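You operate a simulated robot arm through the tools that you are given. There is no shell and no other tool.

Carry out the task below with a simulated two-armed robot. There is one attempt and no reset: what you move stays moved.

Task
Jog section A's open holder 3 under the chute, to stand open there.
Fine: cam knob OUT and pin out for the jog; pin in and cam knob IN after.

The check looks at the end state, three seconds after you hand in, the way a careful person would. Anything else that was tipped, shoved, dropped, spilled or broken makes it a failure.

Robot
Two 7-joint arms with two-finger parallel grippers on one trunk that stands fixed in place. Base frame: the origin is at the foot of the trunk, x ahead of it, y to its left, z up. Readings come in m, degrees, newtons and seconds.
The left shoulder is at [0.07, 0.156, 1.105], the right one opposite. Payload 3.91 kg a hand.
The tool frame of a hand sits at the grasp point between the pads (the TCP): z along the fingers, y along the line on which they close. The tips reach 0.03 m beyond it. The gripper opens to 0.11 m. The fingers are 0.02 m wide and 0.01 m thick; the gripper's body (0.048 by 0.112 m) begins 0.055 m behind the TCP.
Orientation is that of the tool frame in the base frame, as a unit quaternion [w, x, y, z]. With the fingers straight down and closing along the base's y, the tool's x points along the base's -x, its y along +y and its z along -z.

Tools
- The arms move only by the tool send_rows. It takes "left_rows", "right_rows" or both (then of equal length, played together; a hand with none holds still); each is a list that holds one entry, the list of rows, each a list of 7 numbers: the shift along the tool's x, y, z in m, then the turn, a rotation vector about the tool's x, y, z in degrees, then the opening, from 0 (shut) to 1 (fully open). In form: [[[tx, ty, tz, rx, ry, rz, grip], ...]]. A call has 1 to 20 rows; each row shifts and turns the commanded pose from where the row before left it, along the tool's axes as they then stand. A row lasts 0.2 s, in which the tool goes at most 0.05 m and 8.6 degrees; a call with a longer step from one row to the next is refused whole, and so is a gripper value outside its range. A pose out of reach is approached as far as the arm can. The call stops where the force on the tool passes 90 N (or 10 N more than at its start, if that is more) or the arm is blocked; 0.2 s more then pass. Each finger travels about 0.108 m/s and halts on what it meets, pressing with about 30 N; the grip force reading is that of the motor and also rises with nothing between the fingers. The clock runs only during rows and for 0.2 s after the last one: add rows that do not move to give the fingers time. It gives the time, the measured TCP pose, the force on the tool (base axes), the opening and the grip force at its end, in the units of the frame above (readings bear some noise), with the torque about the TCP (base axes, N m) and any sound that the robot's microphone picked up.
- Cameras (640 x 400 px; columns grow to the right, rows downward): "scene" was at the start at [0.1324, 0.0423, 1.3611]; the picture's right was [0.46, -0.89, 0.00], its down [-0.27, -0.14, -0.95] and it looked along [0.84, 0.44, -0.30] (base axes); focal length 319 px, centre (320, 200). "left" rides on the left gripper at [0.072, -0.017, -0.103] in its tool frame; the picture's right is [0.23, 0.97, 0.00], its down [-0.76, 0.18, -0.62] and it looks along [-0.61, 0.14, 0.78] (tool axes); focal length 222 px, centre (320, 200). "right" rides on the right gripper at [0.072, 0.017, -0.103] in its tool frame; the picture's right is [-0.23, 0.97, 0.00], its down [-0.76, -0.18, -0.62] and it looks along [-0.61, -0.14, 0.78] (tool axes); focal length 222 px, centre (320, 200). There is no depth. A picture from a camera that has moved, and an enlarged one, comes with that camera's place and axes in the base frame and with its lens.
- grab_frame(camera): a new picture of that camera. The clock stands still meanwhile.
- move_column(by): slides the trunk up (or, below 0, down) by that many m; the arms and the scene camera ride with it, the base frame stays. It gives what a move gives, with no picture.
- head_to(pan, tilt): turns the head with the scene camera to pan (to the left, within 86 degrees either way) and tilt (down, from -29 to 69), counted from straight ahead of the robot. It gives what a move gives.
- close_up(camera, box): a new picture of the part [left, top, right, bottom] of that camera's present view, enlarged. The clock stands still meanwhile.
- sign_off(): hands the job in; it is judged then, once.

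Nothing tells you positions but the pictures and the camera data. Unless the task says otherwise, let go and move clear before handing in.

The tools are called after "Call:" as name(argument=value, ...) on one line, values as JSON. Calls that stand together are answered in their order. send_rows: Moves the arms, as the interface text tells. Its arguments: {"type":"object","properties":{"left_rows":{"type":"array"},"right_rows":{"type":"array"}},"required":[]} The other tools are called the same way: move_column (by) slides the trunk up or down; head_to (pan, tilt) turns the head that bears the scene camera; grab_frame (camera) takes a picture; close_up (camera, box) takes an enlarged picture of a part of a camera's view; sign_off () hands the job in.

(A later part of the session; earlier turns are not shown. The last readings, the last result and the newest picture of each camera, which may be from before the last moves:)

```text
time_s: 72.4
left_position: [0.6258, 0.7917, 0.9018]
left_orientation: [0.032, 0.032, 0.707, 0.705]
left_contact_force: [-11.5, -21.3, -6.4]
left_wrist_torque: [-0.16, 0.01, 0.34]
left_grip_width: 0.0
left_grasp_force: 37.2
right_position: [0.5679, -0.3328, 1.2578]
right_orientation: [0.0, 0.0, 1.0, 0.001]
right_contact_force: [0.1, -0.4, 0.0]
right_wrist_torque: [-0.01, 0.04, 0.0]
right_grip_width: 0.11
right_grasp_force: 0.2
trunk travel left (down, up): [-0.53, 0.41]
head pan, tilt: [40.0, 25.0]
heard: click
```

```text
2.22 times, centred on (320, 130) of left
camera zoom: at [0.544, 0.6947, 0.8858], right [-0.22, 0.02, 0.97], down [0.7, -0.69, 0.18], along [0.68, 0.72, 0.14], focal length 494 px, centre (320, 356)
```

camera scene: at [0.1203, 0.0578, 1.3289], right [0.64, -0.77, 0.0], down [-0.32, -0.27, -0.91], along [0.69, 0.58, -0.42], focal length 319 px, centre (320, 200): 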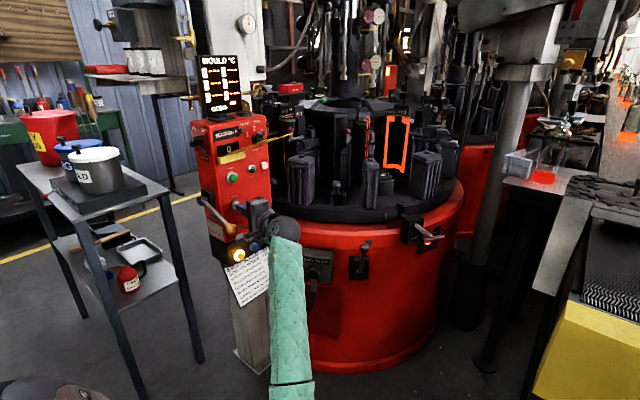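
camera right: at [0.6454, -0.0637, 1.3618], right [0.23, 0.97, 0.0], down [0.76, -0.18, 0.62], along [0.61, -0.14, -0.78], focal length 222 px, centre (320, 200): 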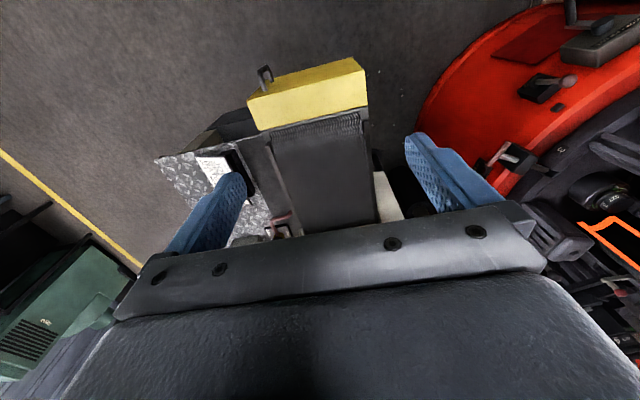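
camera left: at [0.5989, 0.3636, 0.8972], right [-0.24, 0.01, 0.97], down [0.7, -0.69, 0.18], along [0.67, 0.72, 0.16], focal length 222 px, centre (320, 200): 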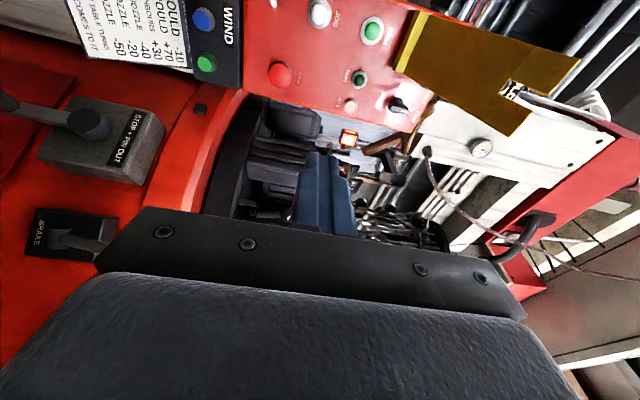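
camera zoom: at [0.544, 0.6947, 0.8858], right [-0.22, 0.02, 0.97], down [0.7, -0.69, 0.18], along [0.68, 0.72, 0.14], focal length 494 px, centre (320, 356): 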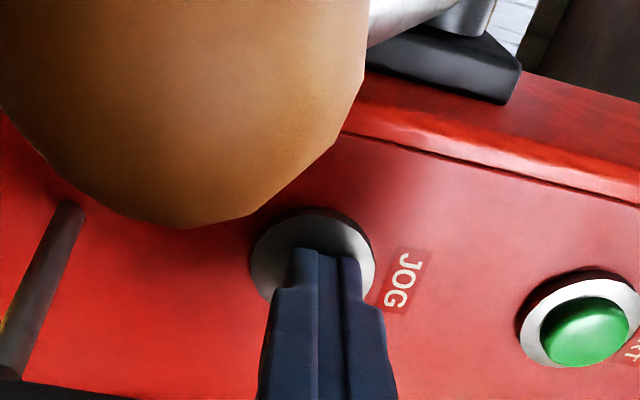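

JOG clicked: RUN is lit and the table is turning clockwise (front moving left), which is the short way, with two stations to go. I'll hold the button and track the angle in steps.

Call:
send_rows(left_rows=[[[0, 0, 0, 0, 0, 0, 0], [0, 0, 0, 0, 0, 0, 0], [0, 0, 0, 0, 0, 0, 0]]])

Call:
grab_frame(camera="scene")

Call:
close_up(camera="scene", box=[260, 100, 470, 250])

```text
time_s: 73.2
left_position: [0.6255, 0.7921, 0.9027]
left_orientation: [0.031, 0.033, 0.708, 0.705]
left_contact_force: [-9.0, -26.0, -8.6]
left_wrist_torque: [-0.31, 0.0, 0.26]
left_grip_width: 0.0
left_grasp_force: 37.9
right_position: [0.5674, -0.3322, 1.2593]
right_orientation: [0.0, 0.001, 1.0, 0.002]
right_contact_force: [0.0, -0.9, -0.1]
right_wrist_torque: [0.02, -0.01, 0.0]
right_grip_width: 0.11
right_grasp_force: 0.0
trunk travel left (down, up): [-0.53, 0.41]
head pan, tilt: [40.0, 25.0]
```

```text
taken
camera scene: at [0.1201, 0.0563, 1.3289], right [0.64, -0.77, 0.0], down [-0.32, -0.27, -0.91], along [0.69, 0.58, -0.42], focal length 319 px, centre (320, 200)
```

scene: 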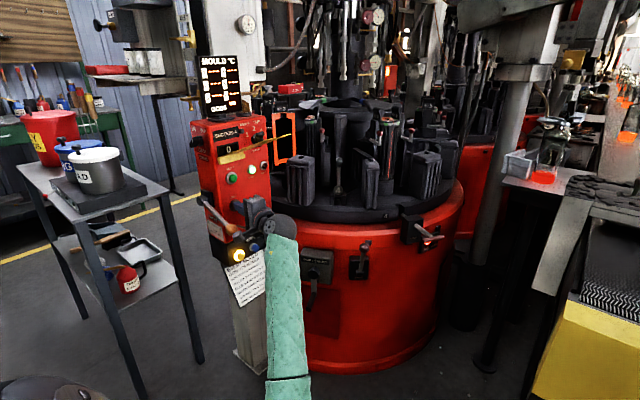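

```text
2.67 times, centred on (365, 175) of scene
camera zoom: at [0.1201, 0.0563, 1.3289], right [0.64, -0.77, 0.0], down [-0.32, -0.27, -0.91], along [0.69, 0.58, -0.42], focal length 850 px, centre (200, 267)
```

zoom: 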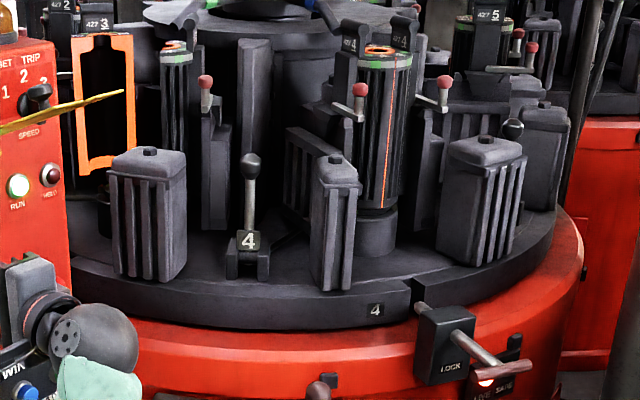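

The table has indexed almost exactly one station (rim 4 now at the pin). I'll hold one short step to see whether it keeps turning or has stopped at the station.

Call:
send_rows(left_rows=[[[0, 0, 0, 0, 0, 0, 0]]])

Call:
close_up(camera="scene", box=[260, 100, 470, 250])

```text
time_s: 73.6
left_position: [0.6248, 0.792, 0.9033]
left_orientation: [0.03, 0.033, 0.708, 0.705]
left_contact_force: [-7.3, -26.4, -9.0]
left_wrist_torque: [-0.33, -0.02, 0.25]
left_grip_width: 0.0
left_grasp_force: 37.4
right_position: [0.5688, -0.3321, 1.2578]
right_orientation: [0.0, 0.0, 1.0, 0.0]
right_contact_force: [0.6, 0.6, -0.1]
right_wrist_torque: [0.0, 0.0, -0.04]
right_grip_width: 0.1103
right_grasp_force: 0.0
trunk travel left (down, up): [-0.53, 0.41]
head pan, tilt: [40.0, 25.0]
```

```text
2.67 times, centred on (365, 175) of scene
camera zoom: at [0.1202, 0.0563, 1.3289], right [0.64, -0.77, 0.0], down [-0.32, -0.27, -0.91], along [0.69, 0.58, -0.42], focal length 850 px, centre (200, 267)
```

zoom: 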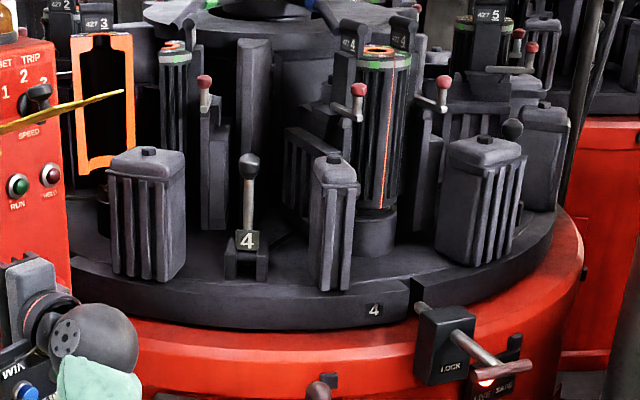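

Each JOG press indexes exactly one station and stops; rim 4 is now at the pin. I'll release and press once more.

Call:
send_rows(left_rows=[[[0, 0, -0.01, 0, 0, 0, 0], [0, 0, -0.01, 0, 0, 0, 0], [0, 0, 0, 0, 0, 0, 0], [0, 0, 0, 0, 0, 0, 0]]])

Call:
close_up(camera="scene", box=[180, 100, 470, 280])

```text
time_s: 74.6
left_position: [0.6232, 0.7734, 0.9032]
left_orientation: [0.031, 0.034, 0.707, 0.705]
left_contact_force: [0.3, -0.2, 0.4]
left_wrist_torque: [0.01, -0.05, 0.04]
left_grip_width: 0.0
left_grasp_force: 37.9
right_position: [0.569, -0.3313, 1.2603]
right_orientation: [0.0, 0.0, 1.0, 0.0]
right_contact_force: [-0.3, -0.4, -0.1]
right_wrist_torque: [-0.01, 0.01, 0.0]
right_grip_width: 0.1102
right_grasp_force: 0.0
trunk travel left (down, up): [-0.53, 0.41]
head pan, tilt: [40.0, 25.0]
```

```text
2.21 times, centred on (325, 190) of scene
camera zoom: at [0.1203, 0.0575, 1.3289], right [0.64, -0.77, 0.0], down [-0.32, -0.27, -0.91], along [0.69, 0.58, -0.42], focal length 704 px, centre (309, 222)
```

zoom: 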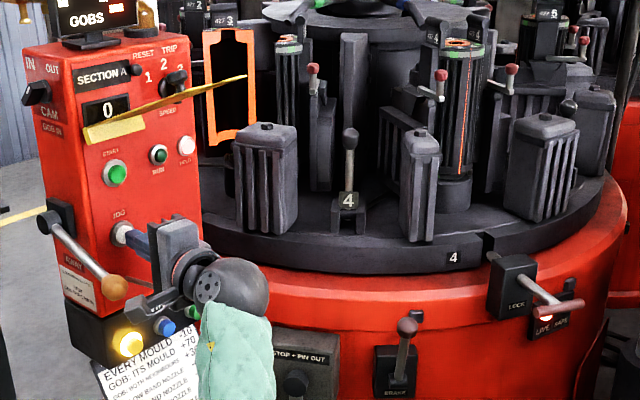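

Before the second index, I'll double-check the chute station once more from here.

Call:
close_up(camera="scene", box=[240, 20, 340, 130])

Call:
head_to(pan=40, tilt=5)

Call:
grab_frame(camera="scene")

Call:
close_up(camera="scene", box=[230, 80, 330, 220])

```text
3.64 times, centred on (290, 75) of scene
camera zoom: at [0.1203, 0.0575, 1.3289], right [0.64, -0.77, 0.0], down [-0.32, -0.27, -0.91], along [0.69, 0.58, -0.42], focal length 1160 px, centre (429, 654)
```

zoom: 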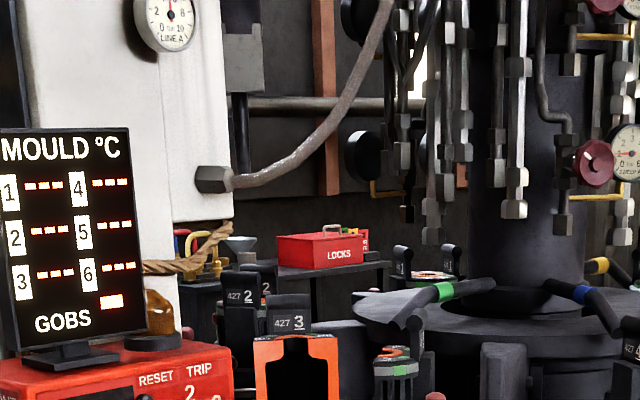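

```text
time_s: 75.4
left_position: [0.6239, 0.7728, 0.9043]
left_orientation: [0.03, 0.033, 0.708, 0.704]
left_contact_force: [-0.1, 0.8, 0.5]
left_wrist_torque: [0.02, 0.0, 0.0]
left_grip_width: 0.0
left_grasp_force: 37.6
right_position: [0.5693, -0.3311, 1.2589]
right_orientation: [-0.001, -0.001, 1.0, 0.0]
right_contact_force: [-0.4, 0.0, 0.2]
right_wrist_torque: [-0.03, 0.02, 0.01]
right_grip_width: 0.1098
right_grasp_force: 0.0
trunk travel left (down, up): [-0.53, 0.41]
head pan, tilt: [40.0, 5.0]
```

```text
taken
camera scene: at [0.1201, 0.0575, 1.3612], right [0.64, -0.77, 0.0], down [-0.07, -0.06, -1.0], along [0.76, 0.64, -0.09], focal length 319 px, centre (320, 200)
```

scene: 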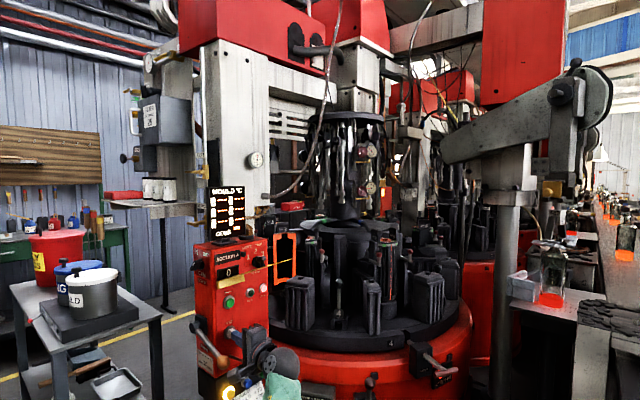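

```text
2.86 times, centred on (280, 150) of scene
camera zoom: at [0.1201, 0.0575, 1.3612], right [0.64, -0.77, 0.0], down [-0.07, -0.06, -1.0], along [0.76, 0.64, -0.09], focal length 911 px, centre (434, 343)
```

zoom: 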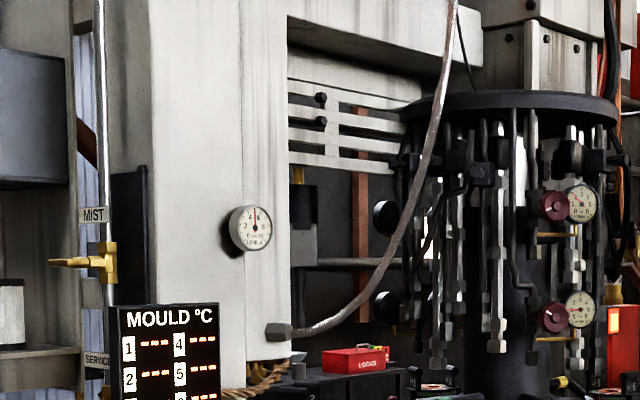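

The chute evidence still points to the next station (where holder 2 now stands). I'll press JOG a second time.

Call:
head_to(pan=40, tilt=25)

Call:
send_rows(left_rows=[[[0, 0, 0.008, 0, 0, 0, 0], [0, 0, 0.006, 0, 0, 0, 0], [0, 0, 0.006, 0, 0, 0, 0], [0, 0, 0, 0, 0, 0, 0]]])

Call:
close_up(camera="scene", box=[180, 100, 470, 280])

```text
time_s: 76.2
left_position: [0.6235, 0.7731, 0.903]
left_orientation: [0.03, 0.033, 0.708, 0.705]
left_contact_force: [0.1, -0.4, 0.8]
left_wrist_torque: [0.02, 0.0, 0.02]
left_grip_width: 0.0001
left_grasp_force: 37.7
right_position: [0.5681, -0.3314, 1.2586]
right_orientation: [-0.001, 0.0, 1.0, 0.0]
right_contact_force: [0.6, 0.3, 0.0]
right_wrist_torque: [-0.02, 0.05, 0.06]
right_grip_width: 0.1101
right_grasp_force: 0.0
trunk travel left (down, up): [-0.53, 0.41]
head pan, tilt: [40.0, 25.0]
```

```text
time_s: 77.2
left_position: [0.6254, 0.7921, 0.9037]
left_orientation: [0.032, 0.032, 0.707, 0.705]
left_contact_force: [-10.0, -24.9, -7.9]
left_wrist_torque: [-0.23, -0.01, 0.34]
left_grip_width: 0.0
left_grasp_force: 37.3
right_position: [0.5676, -0.3325, 1.2589]
right_orientation: [0.0, 0.001, 1.0, 0.0]
right_contact_force: [0.8, -0.6, 0.3]
right_wrist_torque: [0.02, 0.02, 0.03]
right_grip_width: 0.1101
right_grasp_force: 0.1
trunk travel left (down, up): [-0.53, 0.41]
head pan, tilt: [40.0, 25.0]
heard: click
```

```text
2.21 times, centred on (325, 190) of scene
camera zoom: at [0.1198, 0.0561, 1.3289], right [0.64, -0.77, 0.0], down [-0.32, -0.27, -0.91], along [0.69, 0.58, -0.42], focal length 704 px, centre (309, 222)
```

zoom: 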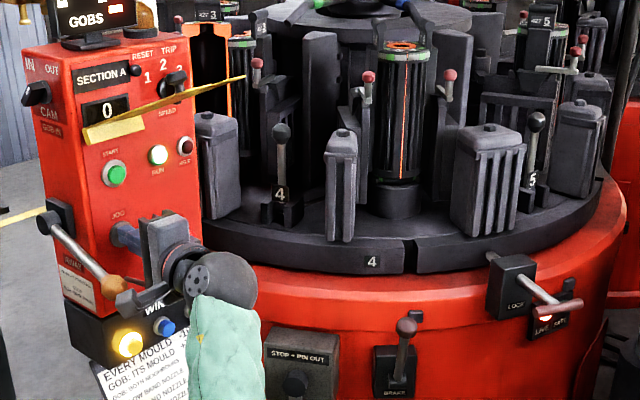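

The second index has started. Holding until it completes.

Call:
send_rows(left_rows=[[[0, 0, 0, 0, 0, 0, 0], [0, 0, 0, 0, 0, 0, 0], [0, 0, 0, 0, 0, 0, 0], [0, 0, 0, 0, 0, 0, 0], [0, 0, 0, 0, 0, 0, 0]]])

Call:
close_up(camera="scene", box=[180, 100, 470, 280])

Call:
close_up(camera="scene", box=[240, 60, 400, 160])

```text
time_s: 78.5
left_position: [0.6255, 0.793, 0.9047]
left_orientation: [0.031, 0.033, 0.707, 0.706]
left_contact_force: [-5.4, -29.3, -8.3]
left_wrist_torque: [-0.3, 0.03, 0.21]
left_grip_width: 0.0002
left_grasp_force: 38.0
right_position: [0.5685, -0.333, 1.2587]
right_orientation: [0.0, 0.0, 1.0, 0.001]
right_contact_force: [0.2, 1.1, -0.2]
right_wrist_torque: [0.0, 0.01, -0.01]
right_grip_width: 0.1098
right_grasp_force: 0.0
trunk travel left (down, up): [-0.53, 0.41]
head pan, tilt: [40.0, 25.0]
```

```text
2.21 times, centred on (325, 190) of scene
camera zoom: at [0.1204, 0.0561, 1.3289], right [0.64, -0.77, 0.0], down [-0.32, -0.27, -0.91], along [0.69, 0.58, -0.42], focal length 704 px, centre (309, 222)
```

zoom: 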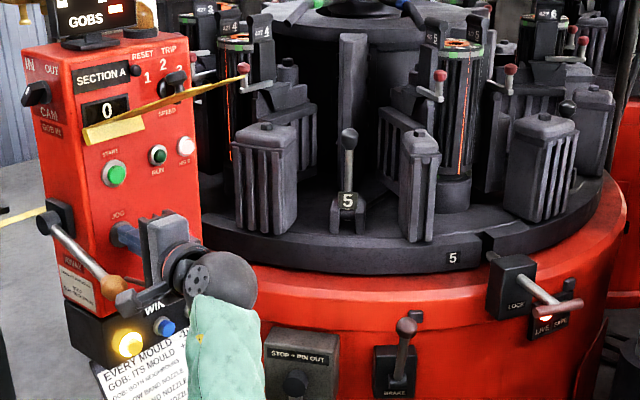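

```text
4.00 times, centred on (320, 110) of scene
camera zoom: at [0.1204, 0.0561, 1.3289], right [0.64, -0.77, 0.0], down [-0.32, -0.27, -0.91], along [0.69, 0.58, -0.42], focal length 1276 px, centre (320, 560)
```

zoom: 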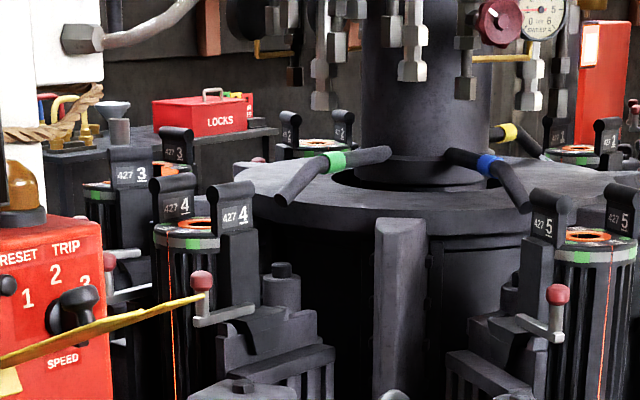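

Rim 5 is at the pin and the drive has stopped, so holder 3 should be under the chute. I'll release the button and check that holder 3 is still open.

Call:
send_rows(left_rows=[[[0, 0, -0.01, 0, 0, 0, 0], [0, 0, -0.015, 0, 0, 0, 0], [0, 0, -0.03, 0, 0, 0, 0], [0, 0, -0.04, 0, 0, 0, 0], [0, 0, -0.04, 0, 0, 0, 0], [0, 0, -0.04, 0, 0, 0, 0]]])

Call:
close_up(camera="scene", box=[245, 80, 325, 140])

Call:
close_up(camera="scene", box=[250, 100, 470, 260])

Call:
close_up(camera="left", box=[200, 0, 640, 240])

```text
time_s: 79.8
left_position: [0.6075, 0.6187, 0.9024]
left_orientation: [0.031, 0.032, 0.708, 0.705]
left_contact_force: [0.0, -0.8, 0.1]
left_wrist_torque: [-0.02, -0.03, -0.01]
left_grip_width: 0.0
left_grasp_force: 38.0
right_position: [0.5683, -0.3304, 1.2579]
right_orientation: [0.0, -0.001, 1.0, 0.001]
right_contact_force: [-0.4, 0.9, -1.3]
right_wrist_torque: [0.0, 0.03, 0.01]
right_grip_width: 0.1103
right_grasp_force: 0.0
trunk travel left (down, up): [-0.53, 0.41]
head pan, tilt: [40.0, 25.0]
```

```text
6.67 times, centred on (285, 110) of scene
camera zoom: at [0.1201, 0.0569, 1.3289], right [0.64, -0.77, 0.0], down [-0.32, -0.27, -0.91], along [0.69, 0.58, -0.42], focal length 2126 px, centre (553, 800)
```

zoom: 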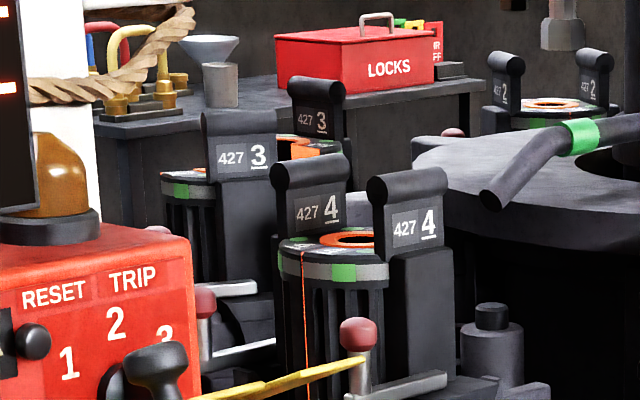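

```text
2.50 times, centred on (360, 180) of scene
camera zoom: at [0.1201, 0.0569, 1.3289], right [0.64, -0.77, 0.0], down [-0.32, -0.27, -0.91], along [0.69, 0.58, -0.42], focal length 797 px, centre (220, 250)
```

zoom: 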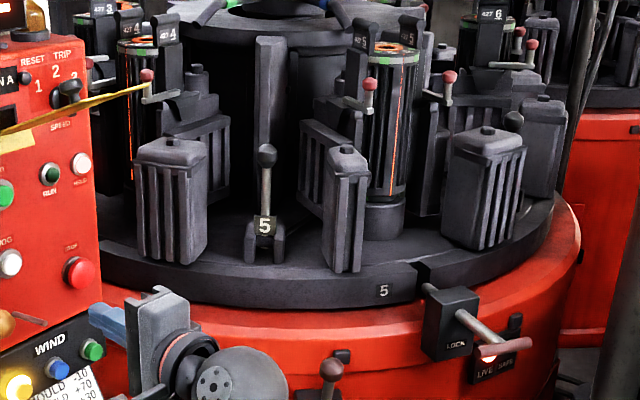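

```text
1.45 times, centred on (420, 120) of left
camera zoom: at [0.5265, 0.5225, 0.8868], right [-0.22, 0.02, 0.97], down [0.7, -0.69, 0.18], along [0.67, 0.73, 0.14], focal length 323 px, centre (174, 316)
```

zoom: 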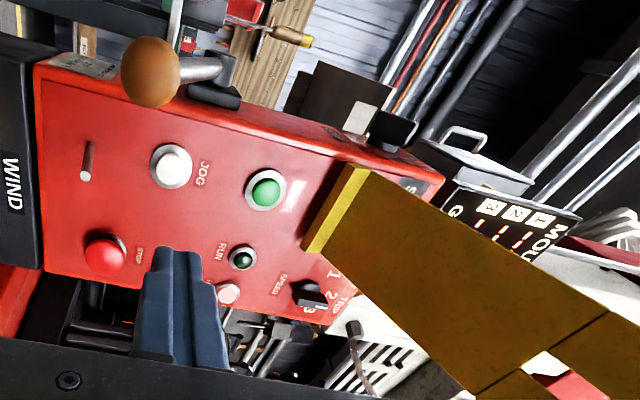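

Holder 3's two halves stand apart at the chute station, so it is still open. Now I'll go back to the pin handle and push it in.

Call:
send_rows(left_rows=[[[-0.0202, 0, -0.038, 0, 0, 0, 0.5], [-0.0202, 0, -0.038, 0, 0, 0, 1], [-0.0202, 0, -0.038, 0, 0, 0, 1], [-0.0202, 0, -0.038, 0, 0, 0, 1], [-0.0202, 0, -0.038, 0, 0, 0, 1], [-0.0202, 0, -0.038, 0, 0, 0, 1], [-0.0202, 0, -0.038, 0, 0, 0, 1], [-0.0202, 0, -0.038, 0, 0, 0, 1], [0, 0, 0, 0, -6.9, 0, 1], [0, 0, 0, 0, -6.9, 0, 1], [0, 0, 0, 0, -6.9, 0, 1], [0, 0, 0, 0, -6.9, 0, 1], [0, 0, 0, 0, 0, 0, 1]]])

Call:
head_to(pan=25, tilt=30)

Call:
grab_frame(camera="scene")

Call:
close_up(camera="scene", box=[290, 150, 390, 225])

```text
time_s: 81.0
left_position: [0.6728, 0.505, 0.9538]
left_orientation: [0.017, 0.001, 0.658, 0.753]
left_contact_force: [0.6, 0.6, 0.1]
left_wrist_torque: [0.0, -0.02, -0.02]
left_grip_width: 0.11
left_grasp_force: 0.0
right_position: [0.5687, -0.3309, 1.2601]
right_orientation: [0.0, 0.001, 1.0, 0.0]
right_contact_force: [0.7, 0.1, -0.3]
right_wrist_torque: [-0.04, 0.04, 0.01]
right_grip_width: 0.11
right_grasp_force: 0.1
trunk travel left (down, up): [-0.53, 0.41]
head pan, tilt: [40.0, 25.0]
stopped in row 5 (left hand): the arm was blocked; the commanded pose is now the measured one
```

```text
time_s: 81.8
left_position: [0.6738, 0.5041, 0.9513]
left_orientation: [0.017, 0.002, 0.658, 0.753]
left_contact_force: [-0.8, 1.3, -0.5]
left_wrist_torque: [0.0, -0.01, -0.01]
left_grip_width: 0.1099
left_grasp_force: 0.0
right_position: [0.5673, -0.3311, 1.2602]
right_orientation: [-0.001, 0.0, 1.0, 0.0]
right_contact_force: [-0.1, 0.2, -1.2]
right_wrist_torque: [-0.05, 0.04, -0.04]
right_grip_width: 0.1103
right_grasp_force: 0.0
trunk travel left (down, up): [-0.53, 0.41]
head pan, tilt: [25.0, 30.0]
```

```text
taken
camera scene: at [0.1317, 0.0366, 1.3209], right [0.42, -0.91, 0.0], down [-0.45, -0.21, -0.87], along [0.78, 0.37, -0.5], focal length 319 px, centre (320, 200)
```

scene: 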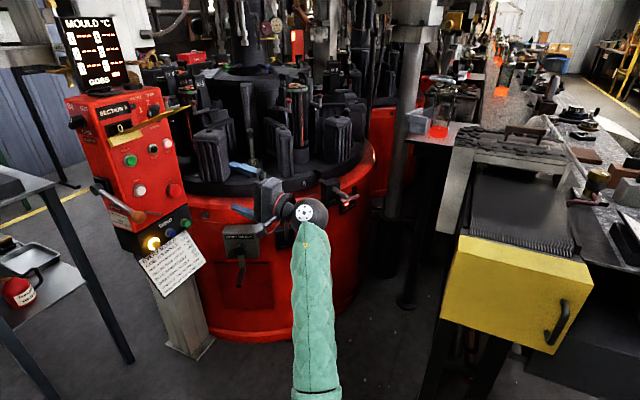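

```text
5.33 times, centred on (340, 188) of scene
camera zoom: at [0.1317, 0.0366, 1.3209], right [0.42, -0.91, 0.0], down [-0.45, -0.21, -0.87], along [0.78, 0.37, -0.5], focal length 1701 px, centre (213, 267)
```

zoom: 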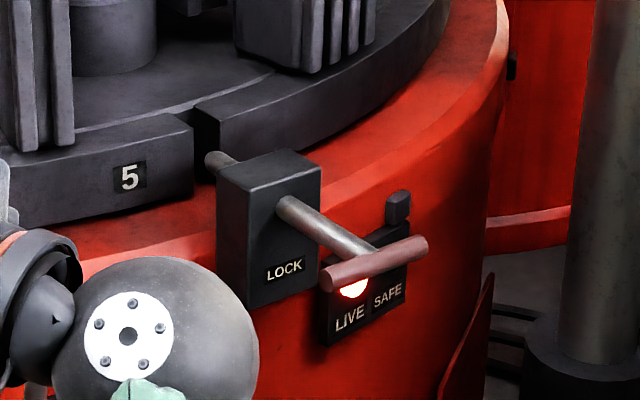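

The arm hit a joint limit again (no contact). I'll turn the hand back toward the pin direction first, then move.

Call:
send_rows(left_rows=[[[0, 0, 0, 3.8, -7, 0, 1], [0, 0, 0, 3.8, -7, 0, 1], [0, 0, 0, 0, -8, 0, 1], [0, 0, 0, 0, -8, 0, 1], [0, 0, 0, 0, 0, 0, 1]]])

```text
time_s: 83.0
left_position: [0.6729, 0.5069, 0.9678]
left_orientation: [0.196, 0.186, 0.673, 0.689]
left_contact_force: [-0.5, 0.3, -0.2]
left_wrist_torque: [0.01, -0.02, -0.01]
left_grip_width: 0.1099
left_grasp_force: 0.1
right_position: [0.5691, -0.3315, 1.2572]
right_orientation: [0.0, 0.001, 1.0, 0.001]
right_contact_force: [0.1, -0.6, 1.0]
right_wrist_torque: [-0.04, -0.01, 0.0]
right_grip_width: 0.1103
right_grasp_force: 0.1
trunk travel left (down, up): [-0.53, 0.41]
head pan, tilt: [25.0, 30.0]
```

The hand is oriented toward the pin again, and the pulled-out handle sits at about [1.042, 0.345, 0.773]. Moving to its pre-grasp point.

Call:
send_rows(left_rows=[[[-0.03215, -0.01315, -0.0227, 0, 0, 0, 1], [-0.03215, -0.01315, -0.0227, 0, 0, 0, 1], [-0.03215, -0.01315, -0.0227, 0, 0, 0, 1], [-0.03215, -0.01315, -0.0227, 0, 0, 0, 1], [-0.03215, -0.01315, -0.0227, 0, 0, 0, 1], [-0.03215, -0.01315, -0.0227, 0, 0, 0, 1], [-0.03215, -0.01315, -0.0227, 0, 0, 0, 1], [-0.03215, -0.01315, -0.0227, 0, 0, 0, 1], [-0.0282, -0.0181, 0.0201, 0, 0, 0, 1], [-0.0282, -0.0181, 0.0201, 0, 0, 0, 1], [-0.0282, -0.0181, 0.0201, 0, 0, 0, 1], [-0.0282, -0.0181, 0.0201, 0, 0, 0, 1], [-0.0282, -0.0181, 0.0201, 0, 0, 0, 1], [0, 0, 0, 0, 0, 0, 1]]])

Call:
close_up(camera="scene", box=[310, 160, 440, 260])

Call:
close_up(camera="left", box=[180, 40, 460, 240])

```text
time_s: 83.8
left_position: [0.7243, 0.4471, 0.9889]
left_orientation: [0.185, 0.156, 0.624, 0.743]
left_contact_force: [0.3, -0.4, 0.6]
left_wrist_torque: [-0.01, -0.01, 0.01]
left_grip_width: 0.1098
left_grasp_force: 0.1
right_position: [0.5697, -0.3305, 1.2586]
right_orientation: [-0.001, 0.0, 1.0, 0.0]
right_contact_force: [-0.6, 0.8, 0.0]
right_wrist_torque: [0.01, -0.01, -0.01]
right_grip_width: 0.1101
right_grasp_force: 0.0
trunk travel left (down, up): [-0.53, 0.41]
head pan, tilt: [25.0, 30.0]
stopped in row 4 (left hand): the arm was blocked; the commanded pose is now the measured one
```

```text
4.00 times, centred on (375, 210) of scene
camera zoom: at [0.1319, 0.0366, 1.3209], right [0.42, -0.91, 0.0], down [-0.45, -0.21, -0.87], along [0.78, 0.37, -0.5], focal length 1276 px, centre (100, 160)
```

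zoom: 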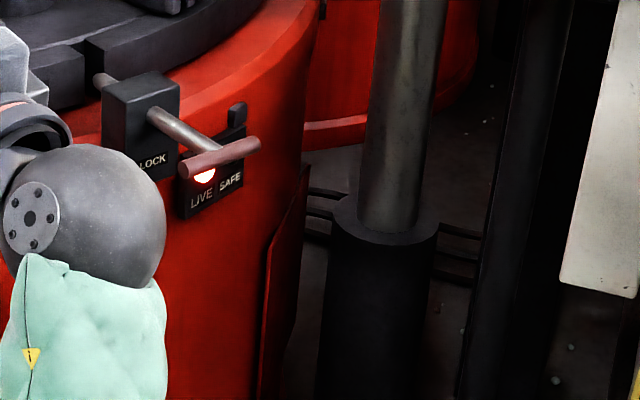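

```text
2.00 times, centred on (320, 140) of left
camera zoom: at [0.6131, 0.3944, 0.9537], right [-0.28, -0.04, 0.96], down [0.37, -0.93, 0.07], along [0.89, 0.37, 0.27], focal length 444 px, centre (320, 320)
```

zoom: 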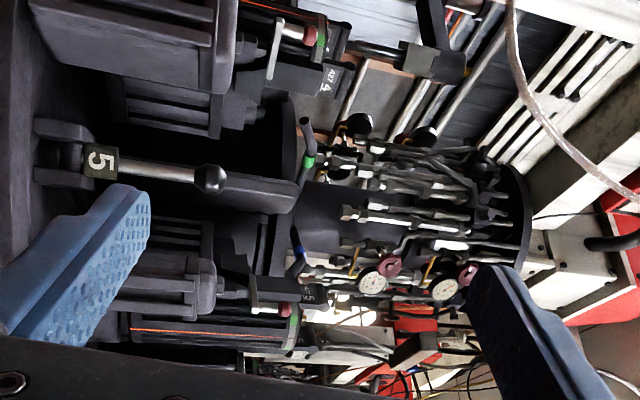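

The wrist bends too far when the hand comes close to the robot, so that's the block. I'll take a path further out, as I did the first time.

Call:
send_rows(left_rows=[[[-0.01, 0.0, 0.02, 2.5, 0, 0, 1], [-0.026, -0.02, 0.01, 2.5, 0, 0, 1], [-0.026, -0.03, 0.0, 2.5, 0, 0, 1], [-0.026, -0.03, -0.01, 2.5, 0, 0, 1], [0, 0, 0, 0, 0, 0, 1]]])

Call:
grab_frame(camera="scene")

```text
time_s: 85.0
left_position: [0.8117, 0.4376, 0.9194]
left_orientation: [0.166, 0.169, 0.681, 0.693]
left_contact_force: [0.3, 0.5, 0.1]
left_wrist_torque: [-0.01, -0.02, 0.0]
left_grip_width: 0.1102
left_grasp_force: 0.0
right_position: [0.5681, -0.3314, 1.2583]
right_orientation: [0.001, 0.0, 1.0, -0.001]
right_contact_force: [0.0, 0.1, -1.0]
right_wrist_torque: [0.02, 0.0, 0.02]
right_grip_width: 0.1102
right_grasp_force: 0.1
trunk travel left (down, up): [-0.53, 0.41]
head pan, tilt: [25.0, 30.0]
```

```text
taken
camera scene: at [0.1315, 0.0366, 1.3209], right [0.42, -0.91, 0.0], down [-0.45, -0.21, -0.87], along [0.78, 0.37, -0.5], focal length 319 px, centre (320, 200)
```

scene: 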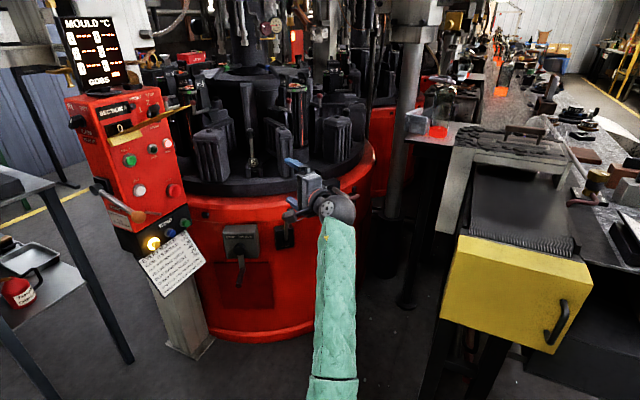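

Good, the hand is free again. Continuing to the handle's pre-grasp point along the outer path.

Call:
send_rows(left_rows=[[[-0.0288, -0.0119, -0.024, 0, 0, 0, 1], [-0.0288, -0.0119, -0.024, 0, 0, 0, 1], [-0.0288, -0.0119, -0.024, 0, 0, 0, 1], [-0.0288, -0.0119, -0.024, 0, 0, 0, 1], [-0.0307, -0.024, -0.0027, 0, -0.75, 0, 1], [-0.0307, -0.024, -0.0027, 0, -0.75, 0, 1], [-0.0307, -0.024, -0.0027, 0, -0.75, 0, 1], [-0.0307, -0.024, -0.0027, 0, -0.75, 0, 1], [0, 0, 0, 0, 0, 0, 1]]])

Call:
close_up(camera="scene", box=[310, 160, 440, 260])

Call:
close_up(camera="left", box=[180, 40, 460, 240])

```text
time_s: 87.0
left_position: [0.9704, 0.2169, 0.7665]
left_orientation: [0.189, 0.191, 0.683, 0.679]
left_contact_force: [-0.2, 0.0, 0.3]
left_wrist_torque: [0.02, 0.01, 0.02]
left_grip_width: 0.1099
left_grasp_force: 0.1
right_position: [0.5671, -0.3315, 1.259]
right_orientation: [0.0, 0.0, 1.0, 0.001]
right_contact_force: [0.0, 0.6, 0.7]
right_wrist_torque: [0.01, -0.01, 0.01]
right_grip_width: 0.1098
right_grasp_force: 0.1
trunk travel left (down, up): [-0.53, 0.41]
head pan, tilt: [25.0, 30.0]
```

```text
4.00 times, centred on (375, 210) of scene
camera zoom: at [0.1313, 0.0364, 1.321], right [0.42, -0.91, 0.0], down [-0.45, -0.21, -0.87], along [0.78, 0.37, -0.5], focal length 1276 px, centre (100, 160)
```

zoom: 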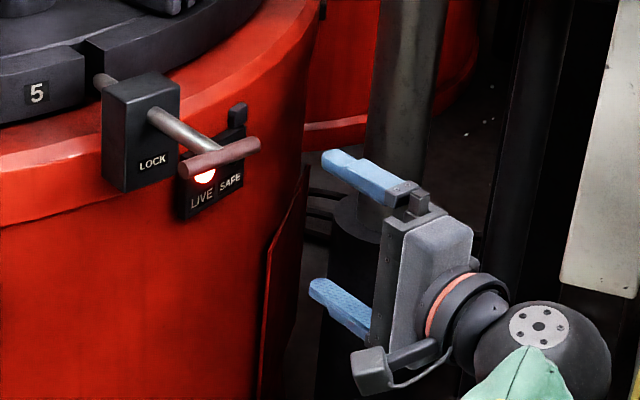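

```text
2.00 times, centred on (320, 140) of left
camera zoom: at [0.8546, 0.1648, 0.7503], right [-0.19, 0.12, 0.97], down [0.33, -0.93, 0.18], along [0.92, 0.36, 0.14], focal length 444 px, centre (320, 320)
```

zoom: 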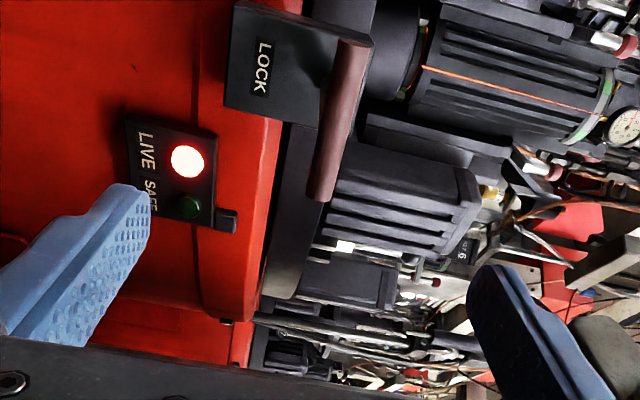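

The bar is 0.157 m ahead, 1 cm above the hand's axis. I'll correct and move in.

Call:
send_rows(left_rows=[[[0.004, 0.009, 0.026, 0, 0, 0, 1], [0, 0, 0.026, 0, 0, 0, 1], [0, 0, 0.026, 0, 0, 0, 1], [0, 0, 0.026, 0, 0, 0, 1], [0, 0, 0.026, 0, 0, 0, 1], [0, 0, 0, 0, 0, 0, 1]]])

Call:
close_up(camera="scene", box=[310, 160, 440, 260])

Call:
close_up(camera="left", box=[180, 60, 460, 240])

```text
time_s: 88.4
left_position: [1.0351, 0.3294, 0.7748]
left_orientation: [0.189, 0.191, 0.683, 0.679]
left_contact_force: [-0.5, -0.6, 0.2]
left_wrist_torque: [0.01, -0.02, -0.01]
left_grip_width: 0.11
left_grasp_force: 0.1
right_position: [0.5686, -0.3315, 1.2584]
right_orientation: [-0.001, 0.0, 1.0, 0.0]
right_contact_force: [0.5, 0.4, -0.3]
right_wrist_torque: [0.02, -0.03, -0.02]
right_grip_width: 0.11
right_grasp_force: 0.1
trunk travel left (down, up): [-0.53, 0.41]
head pan, tilt: [25.0, 30.0]
```

```text
4.00 times, centred on (375, 210) of scene
camera zoom: at [0.1317, 0.0362, 1.3209], right [0.42, -0.91, 0.0], down [-0.45, -0.21, -0.87], along [0.78, 0.37, -0.5], focal length 1276 px, centre (100, 160)
```

zoom: 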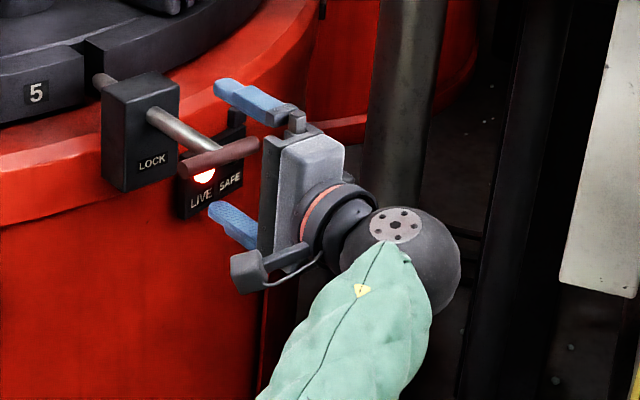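

```text
2.22 times, centred on (320, 150) of left
camera zoom: at [0.9202, 0.2778, 0.7586], right [-0.19, 0.12, 0.97], down [0.33, -0.93, 0.18], along [0.92, 0.36, 0.14], focal length 494 px, centre (320, 311)
```

zoom: 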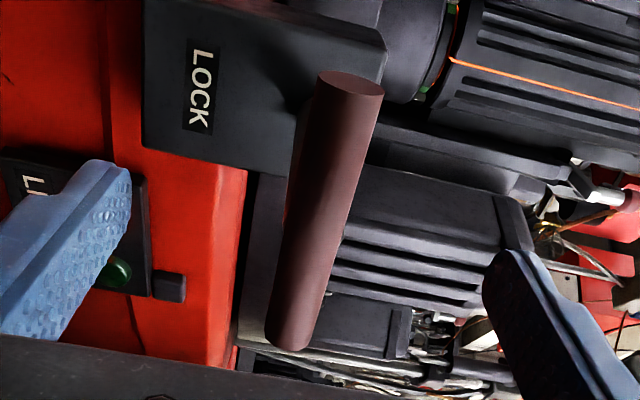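

The bar is between the fingers, about 19 mm ahead of the grasp point. I'll nudge in, grip, and then push the pin home.

Call:
send_rows(left_rows=[[[0.002, -0.003, 0.007, 0, 0, 0, 1], [0, 0, 0, 0, 0, 0, 0.6], [0, 0, 0, 0, 0, 0, 0.3], [0, 0, 0, 0, 0, 0, 0], [0, 0, 0, 0, 0, 0, 0], [0, 0, 0, 0, 0, 0, 0]]])

Call:
close_up(camera="scene", box=[310, 160, 440, 260])

```text
time_s: 89.8
left_position: [1.037, 0.3366, 0.7732]
left_orientation: [0.188, 0.191, 0.683, 0.679]
left_contact_force: [-1.4, -0.4, -2.7]
left_wrist_torque: [0.15, -0.08, -0.15]
left_grip_width: 0.0176
left_grasp_force: 45.3
right_position: [0.5685, -0.3302, 1.2587]
right_orientation: [-0.001, -0.001, 1.0, 0.0]
right_contact_force: [-1.0, 0.3, 0.7]
right_wrist_torque: [-0.03, -0.02, 0.01]
right_grip_width: 0.1097
right_grasp_force: 0.2
trunk travel left (down, up): [-0.53, 0.41]
head pan, tilt: [25.0, 30.0]
```

```text
4.00 times, centred on (375, 210) of scene
camera zoom: at [0.132, 0.0367, 1.3208], right [0.42, -0.91, 0.0], down [-0.45, -0.21, -0.87], along [0.78, 0.37, -0.5], focal length 1276 px, centre (100, 160)
```

zoom: 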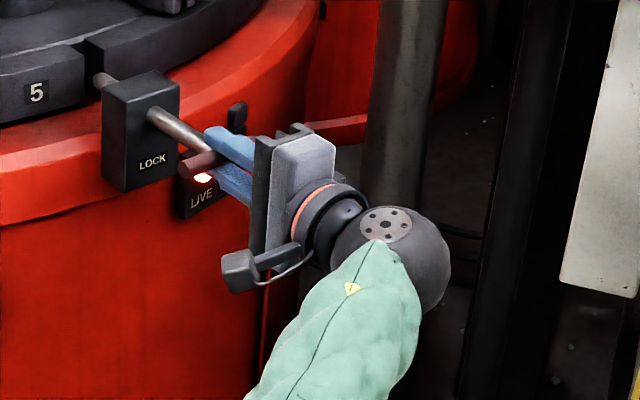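

Gripped. Pushing the pin in along its axis.

Call:
send_rows(left_rows=[[[0.0001, 0, 0.01, 0, 0, 0, 0], [0.0001, 0, 0.01, 0, 0, 0, 0], [0.0001, 0, 0.008, 0, 0, 0, 0], [0, 0, 0, 0, 0, 0, 0]]])

Call:
close_up(camera="scene", box=[310, 160, 440, 260])

Call:
close_up(camera="left", box=[180, 60, 460, 240])

```text
time_s: 90.8
left_position: [1.0517, 0.3626, 0.7708]
left_orientation: [0.19, 0.191, 0.683, 0.678]
left_contact_force: [10.1, 0.9, -4.6]
left_wrist_torque: [0.1, -0.04, -0.28]
left_grip_width: 0.0178
left_grasp_force: 45.0
right_position: [0.5685, -0.3313, 1.2589]
right_orientation: [-0.001, 0.0, 1.0, 0.001]
right_contact_force: [0.4, -0.4, 0.4]
right_wrist_torque: [-0.01, -0.02, -0.01]
right_grip_width: 0.11
right_grasp_force: 0.0
trunk travel left (down, up): [-0.53, 0.41]
head pan, tilt: [25.0, 30.0]
```

```text
4.00 times, centred on (375, 210) of scene
camera zoom: at [0.133, 0.0367, 1.3208], right [0.42, -0.91, 0.0], down [-0.45, -0.21, -0.87], along [0.78, 0.37, -0.5], focal length 1276 px, centre (100, 160)
```

zoom: 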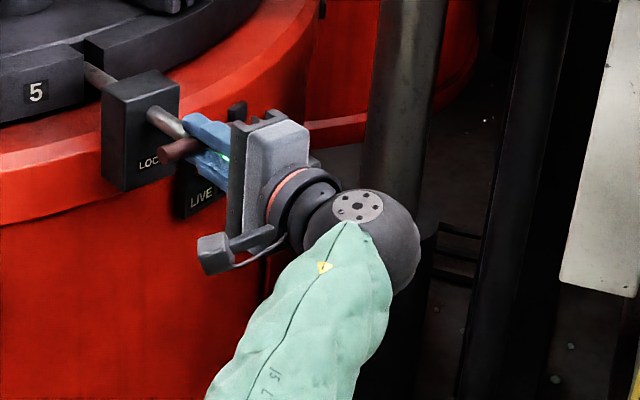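

```text
2.22 times, centred on (320, 150) of left
camera zoom: at [0.9364, 0.3109, 0.7557], right [-0.19, 0.12, 0.97], down [0.33, -0.93, 0.18], along [0.92, 0.36, 0.14], focal length 494 px, centre (320, 311)
```

zoom: 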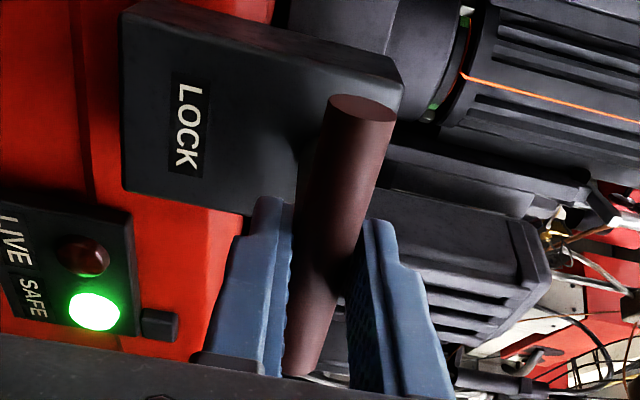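

SAFE is lit and the handle is back where it began. One light extra push to seat it, then release and withdraw.

Call:
send_rows(left_rows=[[[0, 0, 0.004, 0, 0, 0, 0], [0, 0, 0, 0, 0, 0, 0], [0, 0, -0.003, 0, 0, 0, 0.1], [0, 0, 0, 0, 0, 0, 0.5], [0, 0, 0, 0, 0, 0, 1], [0, 0, 0, 0, 0, 0, 1]]])

Call:
send_rows(left_rows=[[[0, 0, -0.02, 0, 0, 0, 1], [0, 0, -0.03, 0, 0, 0, 1], [0, 0, -0.03, 0, 0, 0, 1], [0, 0, -0.03, 0, 0, 0, 1], [0, 0, -0.02, 0, 0, 0, 1]]])

Call:
close_up(camera="scene", box=[290, 150, 420, 250])

```text
time_s: 92.2
left_position: [1.0516, 0.364, 0.7728]
left_orientation: [0.189, 0.191, 0.683, 0.679]
left_contact_force: [-0.8, -0.4, 0.0]
left_wrist_torque: [0.01, 0.0, -0.01]
left_grip_width: 0.1099
left_grasp_force: 0.1
right_position: [0.5688, -0.3301, 1.2587]
right_orientation: [0.0, 0.0, 1.0, 0.0]
right_contact_force: [0.9, 1.4, -0.1]
right_wrist_torque: [-0.01, -0.03, -0.01]
right_grip_width: 0.1101
right_grasp_force: 0.1
trunk travel left (down, up): [-0.53, 0.41]
head pan, tilt: [25.0, 30.0]
```

```text
time_s: 93.4
left_position: [0.9838, 0.2518, 0.7745]
left_orientation: [0.188, 0.191, 0.683, 0.679]
left_contact_force: [0.2, 0.5, 0.0]
left_wrist_torque: [0.0, -0.04, 0.0]
left_grip_width: 0.1101
left_grasp_force: 0.1
right_position: [0.5682, -0.3316, 1.2595]
right_orientation: [0.001, 0.0, 1.0, 0.0]
right_contact_force: [-0.4, -0.8, -0.5]
right_wrist_torque: [0.01, -0.01, -0.05]
right_grip_width: 0.11
right_grasp_force: 0.1
trunk travel left (down, up): [-0.53, 0.41]
head pan, tilt: [25.0, 30.0]
```

```text
4.00 times, centred on (355, 200) of scene
camera zoom: at [0.1318, 0.0364, 1.3209], right [0.42, -0.91, 0.0], down [-0.45, -0.21, -0.87], along [0.78, 0.37, -0.5], focal length 1276 px, centre (180, 200)
```

zoom: 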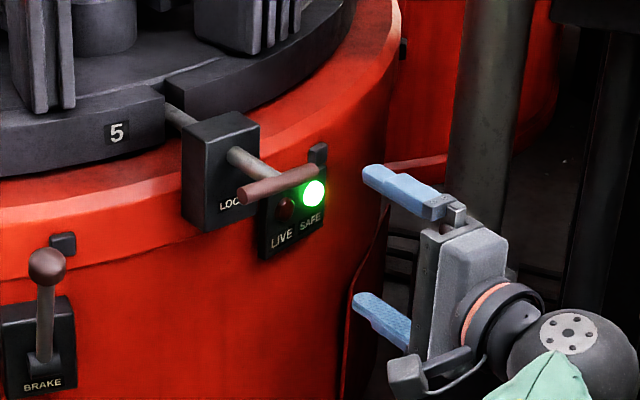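

Pin in and SAFE shown. Before turning the cam knob back, I'll move the left hand clear and take a better look at holder 3 under the chute.

Call:
send_rows(left_rows=[[[0.0191, 0.02925, -0.0116, 0, 0, 0, 1], [0.0191, 0.02925, -0.0116, 0, 0, 0, 1], [0.0191, 0.02925, -0.0116, 0, 0, 0, 1], [0.0191, 0.02925, -0.0116, 0, 0, 0, 1], [0.0191, 0.02925, -0.0116, 0, 0, 0, 1], [0.0191, 0.02925, -0.0116, 0, 0, 0, 1], [0, 0, 0, 8.2, 0, 0, 1], [0, 0, 0, 8.2, 0, 0, 1], [0, 0, 0, 8.2, 0, 0, 1], [0, 0, 0, 8.2, 0, 0, 1], [0, 0, 0, 8.2, 0, 0, 1], [0, 0, 0, 8.2, 0, 0, 1], [0, 0, 0, 8.2, 0, 0, 1], [0, 0, 0, 8.2, 0, 0, 1], [0, 0, 0, 8.2, 0, 0, 1], [0, 0, 0, 8.2, 0, 0, 1], [0, 0, 0, 8.0, 0, 0, 1]]])

Call:
grab_frame(camera="scene")

```text
time_s: 97.0
left_position: [0.9298, 0.306, 0.9048]
left_orientation: [-0.001, 0.27, 0.963, -0.004]
left_contact_force: [-0.6, 0.0, 0.3]
left_wrist_torque: [0.0, -0.01, -0.05]
left_grip_width: 0.1103
left_grasp_force: 0.1
left hand out of reach, approached as far as the arm can: row 15, 16, 17
right_position: [0.5689, -0.3306, 1.2589]
right_orientation: [-0.002, 0.0, 1.0, 0.0]
right_contact_force: [0.5, 0.1, -0.5]
right_wrist_torque: [0.0, -0.01, -0.01]
right_grip_width: 0.1097
right_grasp_force: 0.1
trunk travel left (down, up): [-0.53, 0.41]
head pan, tilt: [25.0, 30.0]
```

```text
taken
camera scene: at [0.1319, 0.0373, 1.3208], right [0.42, -0.91, 0.0], down [-0.45, -0.21, -0.87], along [0.78, 0.37, -0.5], focal length 319 px, centre (320, 200)
```

scene: 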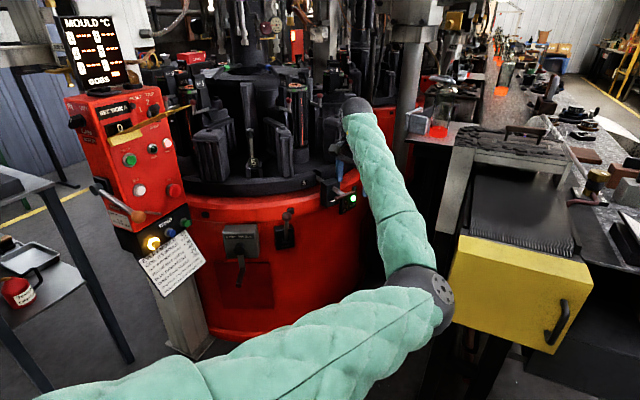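

The elbow swung low toward the yellow box, so I'll lift and retract the arm right away.

Call:
send_rows(left_rows=[[[0.01, -0.004, -0.03, 0, 0, 0, 1], [0.01, -0.004, -0.035, 0, 0, 0, 1], [0.027, -0.01, -0.03, 0, 0, 0, 1], [0.027, -0.01, -0.03, 0, 0, 0, 1]]])

Call:
grab_frame(camera="scene")

```text
time_s: 98.0
left_position: [0.9072, 0.3687, 1.0199]
left_orientation: [-0.001, 0.269, 0.963, -0.003]
left_contact_force: [-0.2, 0.0, -0.4]
left_wrist_torque: [-0.01, -0.01, 0.0]
left_grip_width: 0.1102
left_grasp_force: 0.1
left hand out of reach, approached as far as the arm can: row 1, 2, 3, 4
right_position: [0.5672, -0.3318, 1.2598]
right_orientation: [-0.001, 0.001, 1.0, 0.0]
right_contact_force: [0.1, -0.1, -0.7]
right_wrist_torque: [0.01, -0.01, 0.01]
right_grip_width: 0.1102
right_grasp_force: 0.1
trunk travel left (down, up): [-0.53, 0.41]
head pan, tilt: [25.0, 30.0]
```

```text
taken
camera scene: at [0.1311, 0.0365, 1.3209], right [0.42, -0.91, 0.0], down [-0.45, -0.21, -0.87], along [0.79, 0.37, -0.5], focal length 319 px, centre (320, 200)
```

scene: 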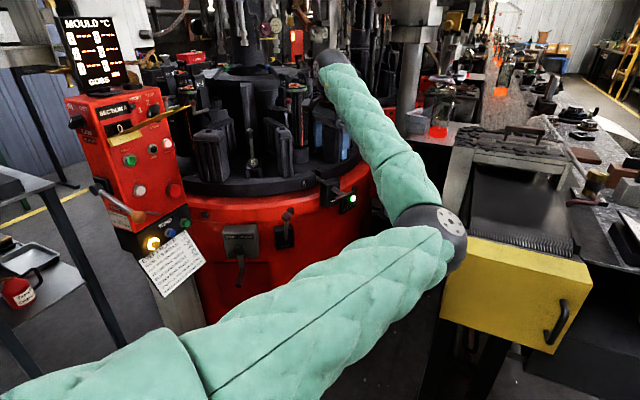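

The elbow is actually well in front of the box; the hand was just at full stretch. I'll draw it back toward the robot.

Call:
send_rows(left_rows=[[[0.0356, -0.0217, -0.01, 0, 0, 0, 1], [0.0356, -0.0217, -0.0167, 0, 0, 0, 1], [0.0356, -0.0217, -0.0167, 0, 0, 0, 1], [0.0356, -0.0217, -0.0167, 0, 0, 0, 1], [0.0356, -0.0217, -0.0167, 0, 0, 0, 1], [0.0356, -0.0217, -0.0167, 0, 0, 0, 1], [0, 0, 0, 0, 0, 0, 1]]])

Call:
grab_frame(camera="scene")

```text
time_s: 99.6
left_position: [0.7353, 0.483, 1.107]
left_orientation: [-0.001, 0.269, 0.963, -0.003]
left_contact_force: [-0.1, 0.5, 0.2]
left_wrist_torque: [0.0, 0.03, 0.0]
left_grip_width: 0.11
left_grasp_force: 0.1
left hand out of reach, approached as far as the arm can: row 1, 2, 3, 4, 5, 6
right_position: [0.5696, -0.3305, 1.2586]
right_orientation: [-0.002, 0.0, 1.0, 0.0]
right_contact_force: [-0.5, 0.5, -0.3]
right_wrist_torque: [-0.01, 0.06, 0.01]
right_grip_width: 0.11
right_grasp_force: 0.1
trunk travel left (down, up): [-0.53, 0.41]
head pan, tilt: [25.0, 30.0]
```

```text
taken
camera scene: at [0.1326, 0.0364, 1.3208], right [0.42, -0.91, 0.0], down [-0.45, -0.21, -0.87], along [0.78, 0.37, -0.5], focal length 319 px, centre (320, 200)
```

scene: 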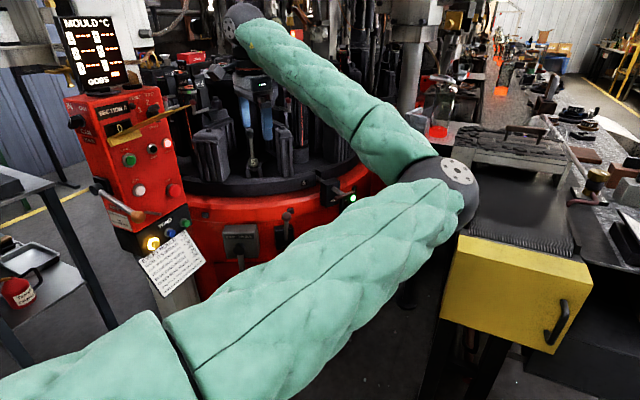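

The arm has swung into an awkward elbow-right posture. I'll turn the hand back to its neutral heading to unwind it, keeping away from the yellow flap.

Call:
send_rows(left_rows=[[[0, 0, -0.01, 0, 0, -7.8, 1], [0, 0, -0.01, 0, 0, -7.8, 1], [0, 0, -0.01, 0, 0, -7.8, 1], [0, 0, -0.01, 0, 0, -7.8, 1], [0, 0, 0, 0, 0, 0, 1]]])

Call:
grab_frame(camera="scene")

```text
time_s: 100.8
left_position: [0.7341, 0.4844, 1.147]
left_orientation: [-0.002, -0.001, 1.0, -0.002]
left_contact_force: [0.1, 0.2, 0.6]
left_wrist_torque: [-0.02, -0.03, 0.02]
left_grip_width: 0.11
left_grasp_force: 0.1
right_position: [0.5684, -0.3306, 1.2583]
right_orientation: [0.0, -0.001, 1.0, 0.001]
right_contact_force: [0.4, -0.8, -0.5]
right_wrist_torque: [0.03, 0.0, -0.01]
right_grip_width: 0.11
right_grasp_force: 0.1
trunk travel left (down, up): [-0.53, 0.41]
head pan, tilt: [25.0, 30.0]
```

```text
taken
camera scene: at [0.132, 0.0366, 1.3209], right [0.42, -0.91, 0.0], down [-0.45, -0.21, -0.87], along [0.78, 0.37, -0.5], focal length 319 px, centre (320, 200)
```

scene: 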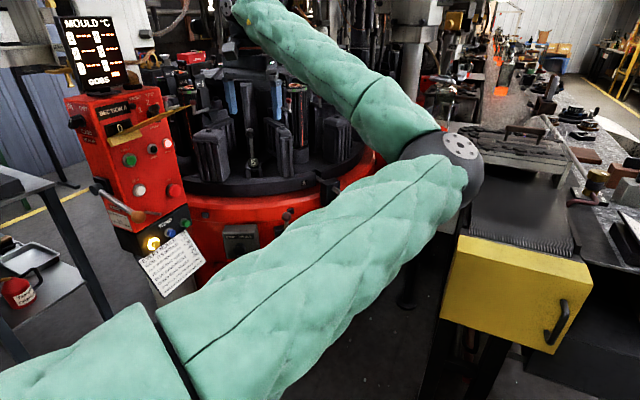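

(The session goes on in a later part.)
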